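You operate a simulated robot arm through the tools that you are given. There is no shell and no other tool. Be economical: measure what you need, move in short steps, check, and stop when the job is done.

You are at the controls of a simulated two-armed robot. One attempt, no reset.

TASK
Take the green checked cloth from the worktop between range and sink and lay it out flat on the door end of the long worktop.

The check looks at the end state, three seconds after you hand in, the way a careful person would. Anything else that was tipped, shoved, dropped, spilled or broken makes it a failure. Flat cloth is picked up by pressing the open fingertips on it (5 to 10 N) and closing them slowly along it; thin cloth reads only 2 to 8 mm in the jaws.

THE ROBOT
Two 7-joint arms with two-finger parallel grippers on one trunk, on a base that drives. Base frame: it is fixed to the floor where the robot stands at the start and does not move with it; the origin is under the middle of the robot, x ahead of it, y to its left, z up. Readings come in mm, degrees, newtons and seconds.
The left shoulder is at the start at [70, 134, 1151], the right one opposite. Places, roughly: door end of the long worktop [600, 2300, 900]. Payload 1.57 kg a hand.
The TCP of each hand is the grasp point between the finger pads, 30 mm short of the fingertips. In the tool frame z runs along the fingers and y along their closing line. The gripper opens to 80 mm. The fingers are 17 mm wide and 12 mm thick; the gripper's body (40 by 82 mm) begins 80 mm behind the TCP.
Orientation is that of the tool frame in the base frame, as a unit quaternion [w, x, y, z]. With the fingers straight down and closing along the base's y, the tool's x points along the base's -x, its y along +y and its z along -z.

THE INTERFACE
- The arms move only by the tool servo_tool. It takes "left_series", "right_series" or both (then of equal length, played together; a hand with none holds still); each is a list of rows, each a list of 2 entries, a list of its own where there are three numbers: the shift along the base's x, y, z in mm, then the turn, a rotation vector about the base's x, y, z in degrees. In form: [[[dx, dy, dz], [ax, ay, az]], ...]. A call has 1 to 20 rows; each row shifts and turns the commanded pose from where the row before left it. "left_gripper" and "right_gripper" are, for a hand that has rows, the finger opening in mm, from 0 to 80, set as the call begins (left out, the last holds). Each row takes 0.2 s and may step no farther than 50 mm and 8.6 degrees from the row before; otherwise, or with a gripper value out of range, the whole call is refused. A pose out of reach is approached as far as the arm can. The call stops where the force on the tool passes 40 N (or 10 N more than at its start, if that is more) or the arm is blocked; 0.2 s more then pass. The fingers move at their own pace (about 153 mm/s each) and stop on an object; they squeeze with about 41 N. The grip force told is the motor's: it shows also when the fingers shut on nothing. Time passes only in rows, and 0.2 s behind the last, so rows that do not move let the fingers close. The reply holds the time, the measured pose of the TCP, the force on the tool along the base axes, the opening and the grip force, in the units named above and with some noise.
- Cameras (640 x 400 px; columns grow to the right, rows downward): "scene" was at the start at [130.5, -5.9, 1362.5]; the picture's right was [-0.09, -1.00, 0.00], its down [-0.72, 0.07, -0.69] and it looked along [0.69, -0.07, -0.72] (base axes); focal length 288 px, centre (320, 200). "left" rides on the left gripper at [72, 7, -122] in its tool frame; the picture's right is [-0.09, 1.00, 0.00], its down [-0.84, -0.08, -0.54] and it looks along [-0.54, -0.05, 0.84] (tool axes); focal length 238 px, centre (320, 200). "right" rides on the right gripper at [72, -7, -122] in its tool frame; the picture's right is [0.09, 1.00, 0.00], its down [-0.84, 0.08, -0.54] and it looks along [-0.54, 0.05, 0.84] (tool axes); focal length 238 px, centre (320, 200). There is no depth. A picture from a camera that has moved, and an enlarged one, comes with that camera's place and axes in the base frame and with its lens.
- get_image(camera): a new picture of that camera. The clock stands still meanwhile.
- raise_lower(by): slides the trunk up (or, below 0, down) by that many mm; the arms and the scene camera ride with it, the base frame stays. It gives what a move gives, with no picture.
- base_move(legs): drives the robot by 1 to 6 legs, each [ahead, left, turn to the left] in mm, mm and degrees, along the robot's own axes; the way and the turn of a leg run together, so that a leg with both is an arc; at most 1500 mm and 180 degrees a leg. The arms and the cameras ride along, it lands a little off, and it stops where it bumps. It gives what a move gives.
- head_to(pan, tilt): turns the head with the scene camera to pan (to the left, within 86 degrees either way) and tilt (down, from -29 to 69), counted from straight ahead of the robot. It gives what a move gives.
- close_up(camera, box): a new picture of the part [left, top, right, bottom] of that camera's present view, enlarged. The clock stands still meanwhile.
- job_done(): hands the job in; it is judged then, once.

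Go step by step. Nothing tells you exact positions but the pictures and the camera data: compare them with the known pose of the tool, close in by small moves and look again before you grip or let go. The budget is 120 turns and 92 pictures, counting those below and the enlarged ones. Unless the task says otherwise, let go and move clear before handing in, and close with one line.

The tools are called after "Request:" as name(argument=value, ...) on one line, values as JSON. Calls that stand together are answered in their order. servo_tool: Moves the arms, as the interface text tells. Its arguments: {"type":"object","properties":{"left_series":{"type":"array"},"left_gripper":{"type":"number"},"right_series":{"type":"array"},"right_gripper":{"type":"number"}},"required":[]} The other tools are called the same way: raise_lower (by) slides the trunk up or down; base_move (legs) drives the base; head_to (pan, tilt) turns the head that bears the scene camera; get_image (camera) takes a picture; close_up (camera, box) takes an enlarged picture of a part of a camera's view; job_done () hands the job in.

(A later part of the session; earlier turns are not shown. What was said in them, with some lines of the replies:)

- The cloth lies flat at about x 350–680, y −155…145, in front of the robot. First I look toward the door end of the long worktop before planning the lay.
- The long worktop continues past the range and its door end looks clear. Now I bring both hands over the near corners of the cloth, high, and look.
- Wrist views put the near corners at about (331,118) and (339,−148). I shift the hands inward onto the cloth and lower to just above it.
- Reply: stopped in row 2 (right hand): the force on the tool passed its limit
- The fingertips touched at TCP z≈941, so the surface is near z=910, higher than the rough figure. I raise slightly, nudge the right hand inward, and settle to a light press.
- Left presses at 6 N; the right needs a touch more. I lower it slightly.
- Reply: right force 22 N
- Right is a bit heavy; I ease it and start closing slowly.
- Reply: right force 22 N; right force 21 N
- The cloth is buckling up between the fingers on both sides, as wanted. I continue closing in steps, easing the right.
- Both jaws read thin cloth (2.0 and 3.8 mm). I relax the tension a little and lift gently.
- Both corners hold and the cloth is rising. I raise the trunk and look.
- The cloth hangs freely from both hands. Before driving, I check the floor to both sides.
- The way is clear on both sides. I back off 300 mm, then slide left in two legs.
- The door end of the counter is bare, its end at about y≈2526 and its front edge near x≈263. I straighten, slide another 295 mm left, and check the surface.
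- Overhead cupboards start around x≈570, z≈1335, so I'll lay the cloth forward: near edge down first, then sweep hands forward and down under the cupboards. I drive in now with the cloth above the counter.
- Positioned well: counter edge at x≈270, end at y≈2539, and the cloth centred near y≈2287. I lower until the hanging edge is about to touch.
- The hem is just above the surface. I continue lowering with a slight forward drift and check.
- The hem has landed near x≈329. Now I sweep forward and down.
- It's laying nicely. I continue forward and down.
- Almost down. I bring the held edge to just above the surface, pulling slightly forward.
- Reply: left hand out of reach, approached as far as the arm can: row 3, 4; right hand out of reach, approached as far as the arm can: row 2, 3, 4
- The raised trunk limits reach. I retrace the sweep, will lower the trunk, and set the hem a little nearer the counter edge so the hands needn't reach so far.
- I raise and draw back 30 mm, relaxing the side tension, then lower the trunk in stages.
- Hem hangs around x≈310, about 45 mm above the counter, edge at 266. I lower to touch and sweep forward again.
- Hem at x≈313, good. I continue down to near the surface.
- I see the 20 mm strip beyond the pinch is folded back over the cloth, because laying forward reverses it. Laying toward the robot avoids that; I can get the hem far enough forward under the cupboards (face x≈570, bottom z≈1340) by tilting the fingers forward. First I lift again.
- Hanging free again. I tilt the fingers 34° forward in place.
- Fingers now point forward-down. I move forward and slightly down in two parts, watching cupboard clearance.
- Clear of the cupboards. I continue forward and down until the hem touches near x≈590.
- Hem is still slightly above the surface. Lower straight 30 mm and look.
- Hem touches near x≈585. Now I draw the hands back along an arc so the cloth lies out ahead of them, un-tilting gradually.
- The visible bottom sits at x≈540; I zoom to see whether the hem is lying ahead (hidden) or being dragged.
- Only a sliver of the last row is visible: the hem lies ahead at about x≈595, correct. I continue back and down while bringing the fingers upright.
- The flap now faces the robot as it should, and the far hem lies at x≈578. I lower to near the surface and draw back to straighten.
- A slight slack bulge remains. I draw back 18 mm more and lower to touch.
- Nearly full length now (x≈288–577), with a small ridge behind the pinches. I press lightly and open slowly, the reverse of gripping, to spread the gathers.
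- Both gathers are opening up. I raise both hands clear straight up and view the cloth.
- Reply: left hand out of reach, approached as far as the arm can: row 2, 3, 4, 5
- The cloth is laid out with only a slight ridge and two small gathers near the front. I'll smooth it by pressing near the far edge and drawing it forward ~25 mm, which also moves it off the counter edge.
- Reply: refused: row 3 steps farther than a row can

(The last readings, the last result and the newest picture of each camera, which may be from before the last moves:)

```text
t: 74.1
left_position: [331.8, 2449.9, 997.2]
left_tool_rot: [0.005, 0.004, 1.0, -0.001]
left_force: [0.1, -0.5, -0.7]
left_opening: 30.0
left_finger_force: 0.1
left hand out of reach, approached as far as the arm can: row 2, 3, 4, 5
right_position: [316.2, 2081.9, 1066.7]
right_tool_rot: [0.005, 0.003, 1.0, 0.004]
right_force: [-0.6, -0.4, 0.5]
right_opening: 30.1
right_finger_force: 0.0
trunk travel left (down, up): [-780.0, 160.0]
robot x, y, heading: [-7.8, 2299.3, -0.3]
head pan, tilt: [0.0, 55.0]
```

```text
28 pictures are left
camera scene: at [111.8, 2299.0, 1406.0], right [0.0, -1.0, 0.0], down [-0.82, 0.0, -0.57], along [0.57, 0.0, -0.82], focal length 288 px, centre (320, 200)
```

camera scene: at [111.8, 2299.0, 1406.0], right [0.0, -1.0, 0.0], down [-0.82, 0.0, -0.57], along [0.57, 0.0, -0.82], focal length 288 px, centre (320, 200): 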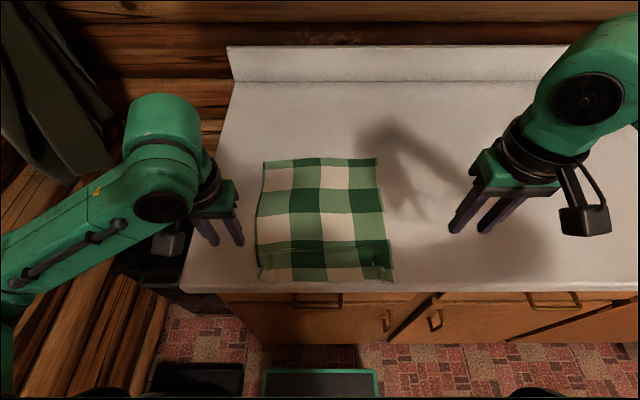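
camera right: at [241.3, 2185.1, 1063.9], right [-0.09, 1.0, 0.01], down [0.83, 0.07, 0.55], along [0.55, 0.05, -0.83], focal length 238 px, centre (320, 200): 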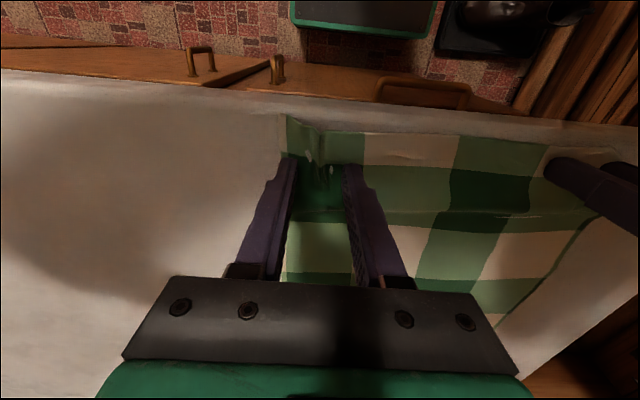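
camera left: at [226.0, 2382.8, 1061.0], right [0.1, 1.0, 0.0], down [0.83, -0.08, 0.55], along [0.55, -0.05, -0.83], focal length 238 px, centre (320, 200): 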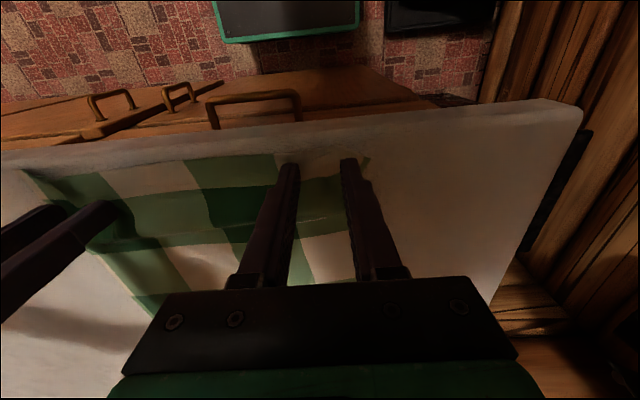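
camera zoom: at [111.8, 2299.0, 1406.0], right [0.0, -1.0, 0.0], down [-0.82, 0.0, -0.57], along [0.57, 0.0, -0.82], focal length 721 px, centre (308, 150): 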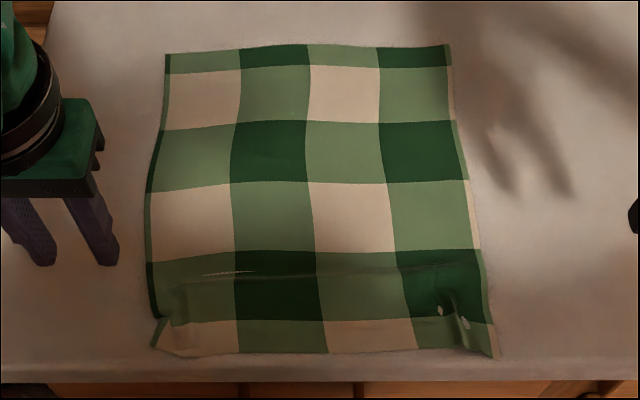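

A step was too long; I split the move into smaller rows.

Request:
servo_tool(left_series=[[[33, 0, 10], [0, 0, 0]], [[33, 0, 0], [0, 0, 0]], [[33, -15, 0], [0, 0, 0]], [[33, -15, 0], [0, 0, 0]], [[33, -15, 0], [0, 0, 0]], [[33, -15, -17], [0, 0, 0]], [[0, 0, -20], [0, 0, 0]], [[0, 0, 0], [0, 0, 0]]], right_series=[[[31, 22, 0], [0, 0, 0]], [[31, 22, -10], [0, 0, 0]], [[31, 22, -15], [0, 0, 0]], [[31, 22, -15], [0, 0, 0]], [[31, 22, -15], [0, 0, 0]], [[31, 23, -15], [0, 0, 0]], [[27, 0, -28], [0, 0, 0]], [[0, 0, 0], [0, 0, 0]]], left_gripper=20, right_gripper=20)

Request:
get_image(camera="scene")

```text
t: 75.9
left_position: [530.0, 2390.7, 969.6]
left_tool_rot: [0.008, 0.002, 1.0, -0.002]
left_force: [1.4, -0.5, -0.1]
left_opening: 19.9
left_finger_force: 0.0
right_position: [529.4, 2217.2, 963.8]
right_tool_rot: [0.006, 0.003, 1.0, 0.002]
right_force: [-1.3, 0.0, 0.0]
right_opening: 19.7
right_finger_force: 0.1
trunk travel left (down, up): [-780.0, 160.0]
robot x, y, heading: [-11.7, 2297.1, -0.3]
head pan, tilt: [0.0, 55.0]
```

```text
27 pictures are left
camera scene: at [112.3, 2300.5, 1406.0], right [0.0, -1.0, 0.0], down [-0.82, 0.0, -0.57], along [0.57, 0.0, -0.82], focal length 288 px, centre (320, 200)
```

scene: 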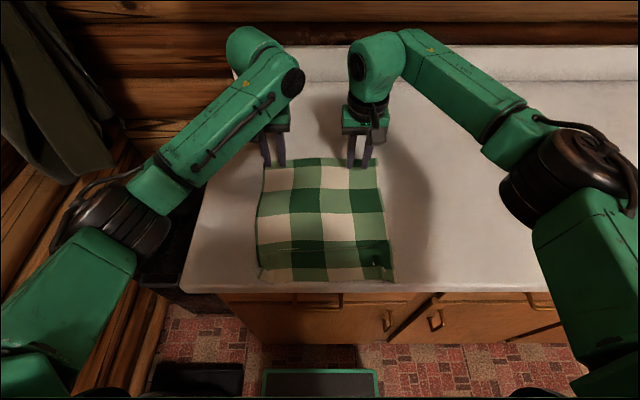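

Tips are 25 mm above the cloth, about 40 mm inside the far edge. I lower to contact.

Request:
servo_tool(left_series=[[[0, 0, -14], [0, 0, 0]], [[0, 0, -9], [0, 0, 0]], [[0, 0, -3], [0, 0, 0]], [[0, 0, 0], [0, 0, 0]]], right_series=[[[0, 0, -10], [0, 0, 0]], [[0, 0, -7], [0, 0, 0]], [[0, 0, -3], [0, 0, 0]], [[0, 0, 0], [0, 0, 0]]])

```text
t: 76.9
left_position: [531.0, 2390.0, 944.2]
left_tool_rot: [0.005, 0.002, 1.0, -0.001]
left_force: [-0.6, -0.6, 0.1]
left_opening: 19.9
left_finger_force: 0.1
right_position: [530.0, 2217.4, 944.3]
right_tool_rot: [0.004, 0.003, 1.0, 0.003]
right_force: [0.0, 0.7, 0.0]
right_opening: 19.8
right_finger_force: 0.0
trunk travel left (down, up): [-780.0, 160.0]
robot x, y, heading: [-10.3, 2295.8, -0.4]
head pan, tilt: [0.0, 55.0]
```

Request:
servo_tool(left_series=[[[0, 0, -2], [0, 0, 0]], [[0, 0, -1], [0, 0, 0]], [[0, 0, 0], [0, 0, 0]]], right_series=[[[0, 0, -2], [0, 0, 0]], [[0, 0, -1], [0, 0, 0]], [[0, 0, 0], [0, 0, 0]]])

```text
t: 77.7
left_position: [529.8, 2389.3, 941.7]
left_tool_rot: [0.008, 0.002, 1.0, -0.003]
left_force: [1.3, 0.4, 7.3]
left_opening: 20.1
left_finger_force: 0.0
right_position: [529.7, 2216.5, 942.3]
right_tool_rot: [0.005, 0.003, 1.0, 0.003]
right_force: [-0.6, 0.3, 0.9]
right_opening: 20.1
right_finger_force: 0.1
trunk travel left (down, up): [-780.0, 160.0]
robot x, y, heading: [-7.5, 2301.8, -0.3]
head pan, tilt: [0.0, 55.0]
```

Left presses at 7 N; I settle the right and drag both forward 25 mm slowly.

Request:
servo_tool(left_series=[[[0, 0, 0], [0, 0, 0]], [[0, 0, 0], [0, 0, 0]], [[0, 0, 0], [0, 0, 0]], [[5, 0, 0], [0, 0, 0]], [[5, 0, 0], [0, 0, 0]], [[5, 0, 0], [0, 0, 0]], [[5, 0, 0], [0, 0, 0]], [[5, 0, 0], [0, 0, 0]], [[0, 0, 0], [0, 0, 0]]], right_series=[[[0, 0, -1], [0, 0, 0]], [[0, 0, -0.4], [0, 0, 0]], [[0, 0, 0], [0, 0, 0]], [[5, 0, 0], [0, 0, 0]], [[5, 0, 0], [0, 0, 0]], [[5, 0, 0], [0, 0, 0]], [[5, 0, 0], [0, 0, 0]], [[5, 0, 0], [0, 0, 0]], [[0, 0, 0], [0, 0, 0]]])

Request:
close_up(camera="scene", box=[220, 140, 430, 300])

```text
t: 79.7
left_position: [554.3, 2390.3, 942.2]
left_tool_rot: [0.007, 0.001, 1.0, -0.002]
left_force: [-0.3, -0.6, -0.3]
left_opening: 19.7
left_finger_force: 0.1
right_position: [550.6, 2216.4, 941.7]
right_tool_rot: [0.006, 0.003, 1.0, 0.002]
right_force: [-2.7, -0.4, 12.7]
right_opening: 19.8
right_finger_force: 0.0
trunk travel left (down, up): [-780.0, 160.0]
robot x, y, heading: [-10.1, 2300.7, -0.3]
head pan, tilt: [0.0, 55.0]
```

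```text
2.50 times, centred on (325, 220) of scene
camera zoom: at [110.0, 2301.1, 1406.3], right [0.0, -1.0, 0.0], down [-0.82, 0.0, -0.58], along [0.58, 0.0, -0.82], focal length 721 px, centre (308, 150)
```

zoom: 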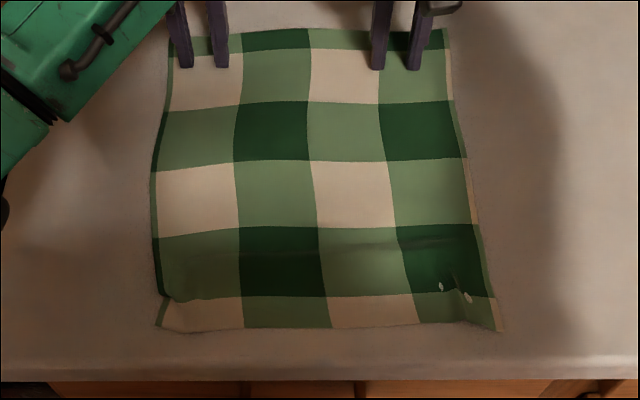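

The cloth slid forward intact; the near edge is now ~35 mm inside the counter edge. I lift and inspect the two near corners closely.

Request:
servo_tool(left_series=[[[0, 0, 20], [0, 0, 0]], [[-20, 10, 25], [0, 0, 0]], [[-40, 10, 15], [0, 0, 0]], [[-40, 10, 0], [0, 0, 0]], [[-40, 10, 0], [0, 0, 0]], [[-30, 10, 0], [0, 0, 0]]], right_series=[[[0, 0, 20], [0, 0, 0]], [[-20, -10, 25], [0, 0, 0]], [[-40, -10, 15], [0, 0, 0]], [[-40, -10, 0], [0, 0, 0]], [[-40, -10, 0], [0, 0, 0]], [[-30, -10, 0], [0, 0, 0]]])

Request:
close_up(camera="left", box=[120, 20, 440, 220])

Request:
close_up(camera="right", box=[200, 20, 520, 220])

```text
t: 81.1
left_position: [387.1, 2441.6, 999.9]
left_tool_rot: [0.007, 0.002, 1.0, -0.001]
left_force: [0.0, -0.1, 1.1]
left_opening: 20.2
left_finger_force: 0.0
right_position: [383.5, 2166.7, 1001.1]
right_tool_rot: [0.006, 0.004, 1.0, 0.002]
right_force: [-0.7, -0.6, 0.3]
right_opening: 20.0
right_finger_force: 0.1
trunk travel left (down, up): [-780.0, 160.0]
robot x, y, heading: [-7.3, 2298.0, -0.4]
head pan, tilt: [0.0, 55.0]
```

```text
2.00 times, centred on (280, 120) of left
camera zoom: at [312.3, 2447.8, 1119.3], right [0.1, 1.0, 0.0], down [0.83, -0.08, 0.55], along [0.55, -0.05, -0.83], focal length 477 px, centre (400, 360)
```

zoom: 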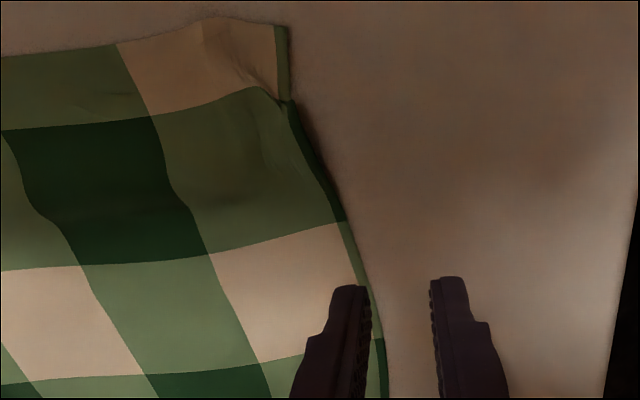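

```text
2.00 times, centred on (360, 120) of right
camera zoom: at [310.7, 2160.0, 1122.0], right [-0.09, 1.0, 0.0], down [0.83, 0.07, 0.55], along [0.55, 0.05, -0.83], focal length 477 px, centre (240, 360)
```

zoom: 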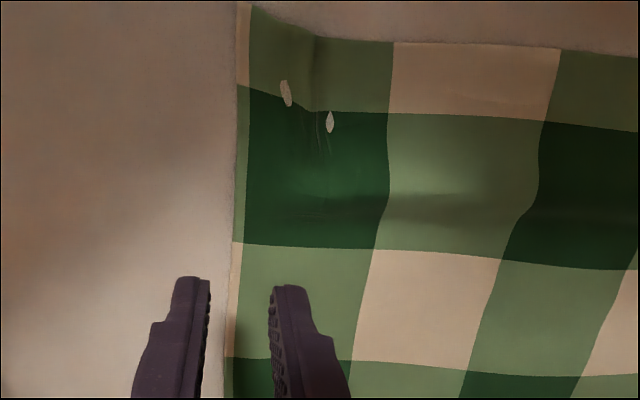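

Only small puckers remain at the near corners, left at (322,2397) and right at (327,2186). I press each with closed tips and open outward to spread them.

Request:
servo_tool(left_series=[[[-33, -25, 0], [0, 0, 0]], [[-34, -24, 0], [0, 0, 0]], [[0, 0, -30], [0, 0, 0]], [[0, 0, -24], [0, 0, 0]], [[0, 0, 0], [0, 0, 0]]], right_series=[[[-29, 10, 0], [0, 0, 0]], [[-29, 9, 0], [0, 0, 0]], [[0, 0, -30], [0, 0, 0]], [[0, 0, -24], [0, 0, 0]], [[0, 0, 0], [0, 0, 0]]], left_gripper=0, right_gripper=0)

Request:
servo_tool(left_series=[[[0, 0, -2], [0, 0, 0]], [[0, 0, -1], [0, 0, 0]], [[0, 0, 0], [0, 0, 0]]], right_series=[[[0, 0, -2], [0, 0, 0]], [[0, 0, -1], [0, 0, 0]], [[0, 0, 0], [0, 0, 0]]])

```text
t: 82.3
left_position: [318.5, 2389.1, 948.9]
left_tool_rot: [0.006, 0.001, 1.0, -0.001]
left_force: [-0.4, -0.1, 0.2]
left_opening: 0.0
left_finger_force: 21.2
right_position: [324.9, 2186.4, 945.8]
right_tool_rot: [0.005, 0.002, 1.0, 0.002]
right_force: [-0.1, -0.1, -0.9]
right_opening: 0.1
right_finger_force: 21.3
trunk travel left (down, up): [-780.0, 160.0]
robot x, y, heading: [-10.1, 2302.3, -0.4]
head pan, tilt: [0.0, 55.0]
```

```text
t: 83.1
left_position: [317.7, 2390.1, 944.3]
left_tool_rot: [0.006, 0.001, 1.0, -0.002]
left_force: [0.9, 0.5, -0.4]
left_opening: 0.0
left_finger_force: 21.1
right_position: [327.2, 2185.8, 943.2]
right_tool_rot: [0.005, 0.003, 1.0, 0.002]
right_force: [0.5, 0.7, -0.3]
right_opening: 0.0
right_finger_force: 21.6
trunk travel left (down, up): [-780.0, 160.0]
robot x, y, heading: [-8.2, 2298.4, -0.3]
head pan, tilt: [0.0, 55.0]
```

Request:
servo_tool(left_series=[[[0, 0, -1.5], [0, 0, 0]], [[0, 0, -1], [0, 0, 0]], [[0, 0, 0], [0, 0, 0]]], right_series=[[[0, 0, -1], [0, 0, 0]], [[0, 0, -1], [0, 0, 0]], [[0, 0, 0], [0, 0, 0]]])

```text
t: 83.9
left_position: [316.5, 2390.8, 940.7]
left_tool_rot: [0.006, 0.001, 1.0, -0.003]
left_force: [0.4, 0.1, 0.6]
left_opening: 0.1
left_finger_force: 21.7
right_position: [327.4, 2186.4, 941.7]
right_tool_rot: [0.005, 0.002, 1.0, 0.002]
right_force: [-0.5, -0.2, 1.4]
right_opening: 0.0
right_finger_force: 21.3
trunk travel left (down, up): [-780.0, 160.0]
robot x, y, heading: [-7.8, 2295.0, -0.2]
head pan, tilt: [0.0, 55.0]
```

Request:
servo_tool(left_series=[[[0, 0, -0.8], [0, 0, 0]], [[0, 0, 0], [0, 0, 0]]], right_series=[[[0, 0, -0.6], [0, 0, 0]], [[0, 0, 0], [0, 0, 0]]])

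Request:
servo_tool(left_series=[[[0, 0, -0.4], [0, 0, 0]]], right_series=[[[0, 0, -0.4], [0, 0, 0]]], left_gripper=8, right_gripper=8)

Request:
servo_tool(left_series=[[[0, 0, 0], [0, 0, 0]]], right_series=[[[0, 0, 0], [0, 0, 0]]], left_gripper=16, right_gripper=16)

Request:
servo_tool(left_series=[[[0, 0, 0], [0, 0, 0]]], right_series=[[[0, 0, 0], [0, 0, 0]]], left_gripper=26, right_gripper=26)

Request:
close_up(camera="scene", box=[220, 140, 430, 300])

```text
t: 84.5
left_position: [318.0, 2390.8, 941.2]
left_tool_rot: [0.006, 0.002, 1.0, -0.001]
left_force: [-1.1, 0.2, 1.9]
left_opening: 0.0
left_finger_force: 21.3
right_position: [327.0, 2185.3, 940.4]
right_tool_rot: [0.004, 0.002, 1.0, 0.002]
right_force: [0.4, 0.3, 0.6]
right_opening: 0.0
right_finger_force: 21.1
trunk travel left (down, up): [-780.0, 160.0]
robot x, y, heading: [-9.9, 2297.0, -0.5]
head pan, tilt: [0.0, 55.0]
```

```text
t: 84.9
left_position: [318.4, 2391.6, 942.5]
left_tool_rot: [0.008, 0.002, 1.0, -0.002]
left_force: [0.3, -1.1, 5.3]
left_opening: 7.0
left_finger_force: 0.0
right_position: [324.9, 2185.8, 941.7]
right_tool_rot: [0.007, 0.003, 1.0, 0.002]
right_force: [0.5, 0.5, 3.2]
right_opening: 7.6
right_finger_force: 0.2
trunk travel left (down, up): [-780.0, 160.0]
robot x, y, heading: [-9.8, 2297.9, -0.1]
head pan, tilt: [0.0, 55.0]
```

```text
t: 85.3
left_position: [318.2, 2390.0, 940.6]
left_tool_rot: [0.008, 0.002, 1.0, -0.002]
left_force: [0.5, -2.8, 6.3]
left_opening: 13.7
left_finger_force: 0.1
right_position: [326.3, 2185.3, 940.7]
right_tool_rot: [0.006, 0.002, 1.0, 0.003]
right_force: [0.8, 2.2, 4.7]
right_opening: 13.7
right_finger_force: 0.0
trunk travel left (down, up): [-780.0, 160.0]
robot x, y, heading: [-10.4, 2301.0, -0.1]
head pan, tilt: [0.0, 55.0]
```

```text
t: 85.7
left_position: [317.1, 2390.6, 941.4]
left_tool_rot: [0.007, 0.002, 1.0, -0.002]
left_force: [0.3, -4.6, 7.4]
left_opening: 21.9
left_finger_force: 0.0
right_position: [325.4, 2185.1, 941.9]
right_tool_rot: [0.006, 0.003, 1.0, 0.003]
right_force: [0.6, 3.4, 6.0]
right_opening: 22.6
right_finger_force: 0.1
trunk travel left (down, up): [-780.0, 160.0]
robot x, y, heading: [-10.3, 2298.8, -0.2]
head pan, tilt: [0.0, 55.0]
```

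```text
2.50 times, centred on (325, 220) of scene
camera zoom: at [111.7, 2300.5, 1406.2], right [0.0, -1.0, 0.0], down [-0.82, 0.0, -0.57], along [0.57, 0.0, -0.82], focal length 721 px, centre (308, 150)
```

zoom: 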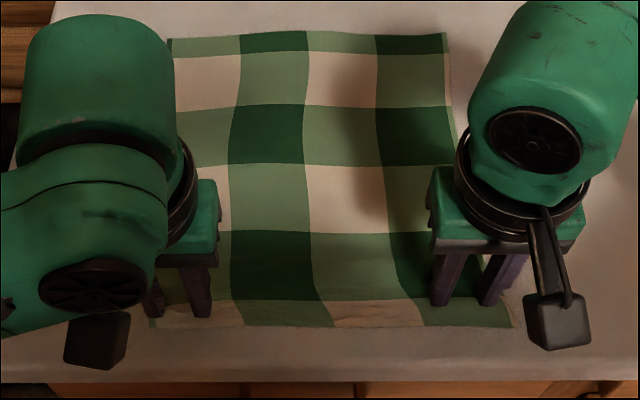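

The near corners are spread. While pressing, I tug slightly outward and back to take out the last ridge, then lift clear.

Request:
servo_tool(left_series=[[[-3, 2, 0], [0, 0, 0]], [[-3, 2, 0], [0, 0, 0]], [[-3, 2, 0], [0, 0, 0]], [[0, 0, 0], [0, 0, 0]]], right_series=[[[-3, -2, 0], [0, 0, 0]], [[-3, -2, 0], [0, 0, 0]], [[-3, -2, 0], [0, 0, 0]], [[0, 0, 0], [0, 0, 0]]])

Request:
servo_tool(left_series=[[[0, 0, 10], [0, 0, 0]], [[0, 0, 20], [0, 0, 0]], [[30, 0, 20], [0, 0, 0]], [[20, 30, 10], [0, 0, 0]], [[10, 30, 0], [0, 0, 0]], [[0, 20, 0], [0, 0, 0]]], right_series=[[[0, 0, 10], [0, 0, 0]], [[0, 0, 20], [0, 0, 0]], [[20, 0, 20], [0, 0, 0]], [[0, -30, 20], [0, 0, 0]], [[0, -40, 10], [0, 0, 0]], [[0, -40, 0], [0, 0, 0]]])

Request:
close_up(camera="scene", box=[220, 140, 430, 300])

```text
t: 86.7
left_position: [309.2, 2395.4, 942.1]
left_tool_rot: [0.01, 0.002, 1.0, -0.001]
left_force: [4.8, -3.4, 26.0]
left_opening: 20.0
left_finger_force: 0.1
right_position: [315.0, 2176.9, 940.3]
right_tool_rot: [0.005, 0.003, 1.0, 0.002]
right_force: [0.4, 0.7, 1.7]
right_opening: 25.0
right_finger_force: 0.0
trunk travel left (down, up): [-780.0, 160.0]
robot x, y, heading: [-11.0, 2294.9, -0.4]
head pan, tilt: [0.0, 55.0]
```

```text
t: 88.1
left_position: [381.9, 2488.5, 998.6]
left_tool_rot: [0.007, 0.002, 1.0, -0.001]
left_force: [-1.2, -0.1, -0.4]
left_opening: 25.9
left_finger_force: 0.0
left hand out of reach, approached as far as the arm can: row 2
right_position: [337.6, 2068.1, 1019.7]
right_tool_rot: [0.005, 0.003, 1.0, 0.003]
right_force: [0.0, 0.4, 1.6]
right_opening: 26.2
right_finger_force: 0.1
trunk travel left (down, up): [-780.0, 160.0]
robot x, y, heading: [-10.0, 2298.6, -0.1]
head pan, tilt: [0.0, 55.0]
```

```text
2.50 times, centred on (325, 220) of scene
camera zoom: at [112.6, 2299.5, 1406.0], right [0.0, -1.0, 0.0], down [-0.82, 0.0, -0.57], along [0.57, 0.0, -0.82], focal length 721 px, centre (308, 150)
```

zoom: 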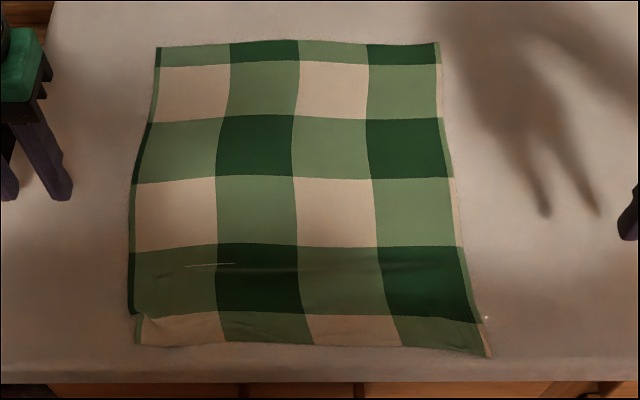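

Nearly flat; I check the remaining ridge from the left wrist camera and the corner.

Request:
get_image(camera="left")

Request:
close_up(camera="scene", box=[250, 210, 400, 300])

```text
21 pictures are left
camera left: at [307.9, 2496.3, 1118.0], right [0.1, 1.0, 0.0], down [0.83, -0.08, 0.55], along [0.55, -0.05, -0.83], focal length 238 px, centre (320, 200)
```

left: 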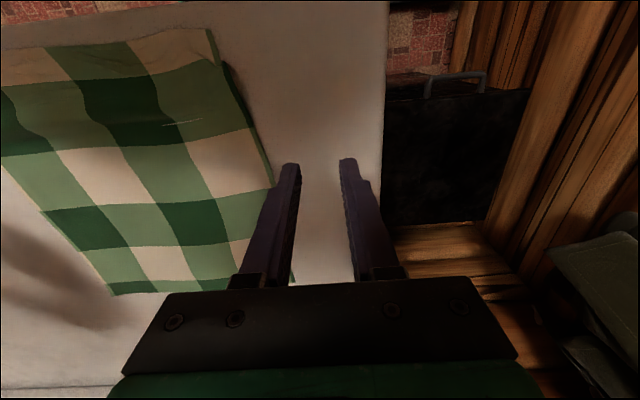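

```text
4.27 times, centred on (325, 255) of scene
camera zoom: at [112.6, 2299.5, 1406.0], right [0.0, -1.0, 0.0], down [-0.82, 0.0, -0.57], along [0.57, 0.0, -0.82], focal length 1230 px, centre (299, -35)
```

zoom: 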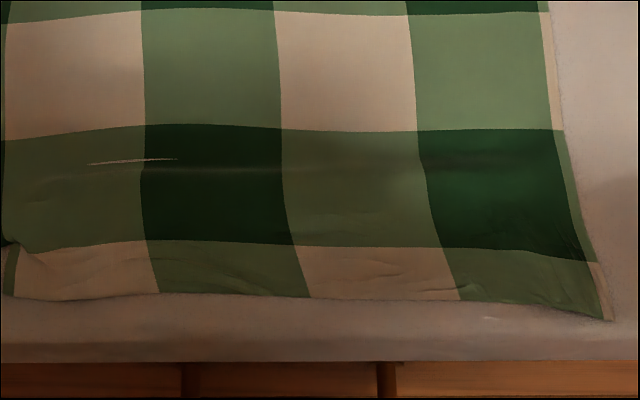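

The cloth lies flat against the surface (the counter even shows through the thin cloth at spots), fully on the door end. I raise the hands and back away, then take a final look.

Request:
raise_lower(by=80)

Request:
base_move(legs=[[-250, 0, 0]])

Request:
head_to(pan=0, tilt=45)

Request:
get_image(camera="scene")

```text
t: 89.3
left_position: [382.5, 2489.0, 1078.1]
left_tool_rot: [0.006, 0.001, 1.0, -0.001]
left_force: [0.1, -0.7, 0.4]
left_opening: 25.7
left_finger_force: 0.1
right_position: [337.7, 2070.8, 1098.5]
right_tool_rot: [0.006, 0.003, 1.0, 0.002]
right_force: [-0.2, 0.1, 0.6]
right_opening: 26.1
right_finger_force: 0.0
trunk travel left (down, up): [-860.0, 80.0]
robot x, y, heading: [-5.3, 2298.6, -0.2]
head pan, tilt: [0.0, 55.0]
```

```text
t: 91.1
left_position: [132.7, 2489.3, 1076.6]
left_tool_rot: [0.005, 0.004, 1.0, -0.002]
left_force: [-0.3, 0.0, -0.9]
left_opening: 26.0
left_finger_force: 0.0
right_position: [84.8, 2070.7, 1098.5]
right_tool_rot: [0.005, 0.005, 1.0, 0.002]
right_force: [0.1, 0.6, -0.1]
right_opening: 26.0
right_finger_force: 0.1
trunk travel left (down, up): [-860.0, 80.0]
robot x, y, heading: [-261.3, 2302.1, -0.4]
head pan, tilt: [0.0, 55.0]
```

```text
t: 91.8
left_position: [131.4, 2489.9, 1078.6]
left_tool_rot: [0.007, 0.005, 1.0, -0.002]
left_force: [-0.6, -0.4, 0.0]
left_opening: 26.1
left_finger_force: 0.0
right_position: [84.6, 2070.3, 1099.5]
right_tool_rot: [0.005, 0.006, 1.0, 0.003]
right_force: [0.0, 0.6, 0.0]
right_opening: 26.1
right_finger_force: 0.0
trunk travel left (down, up): [-860.0, 80.0]
robot x, y, heading: [-263.4, 2303.6, -0.5]
head pan, tilt: [0.0, 45.0]
```

```text
19 pictures are left
camera scene: at [-130.6, 2301.8, 1499.4], right [-0.01, -1.0, 0.0], down [-0.71, 0.01, -0.71], along [0.71, -0.01, -0.71], focal length 288 px, centre (320, 200)
```

scene: 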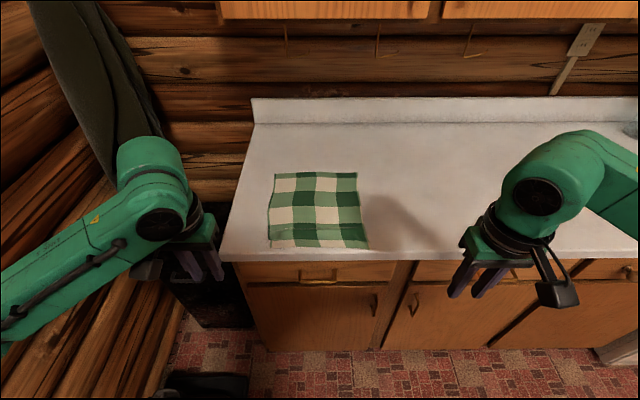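

The cloth is spread flat, fully on the door end of the long worktop, with nothing else disturbed and both hands clear. I hand in.

Request:
job_done()

```text
The job is handed in.
```

The green checked cloth is laid out on the door end of the long worktop. It lies flat apart from a faint ridge near the front edge and a slight curl at the near-left corner. Both hands are clear, and I saw nothing else disturbed.
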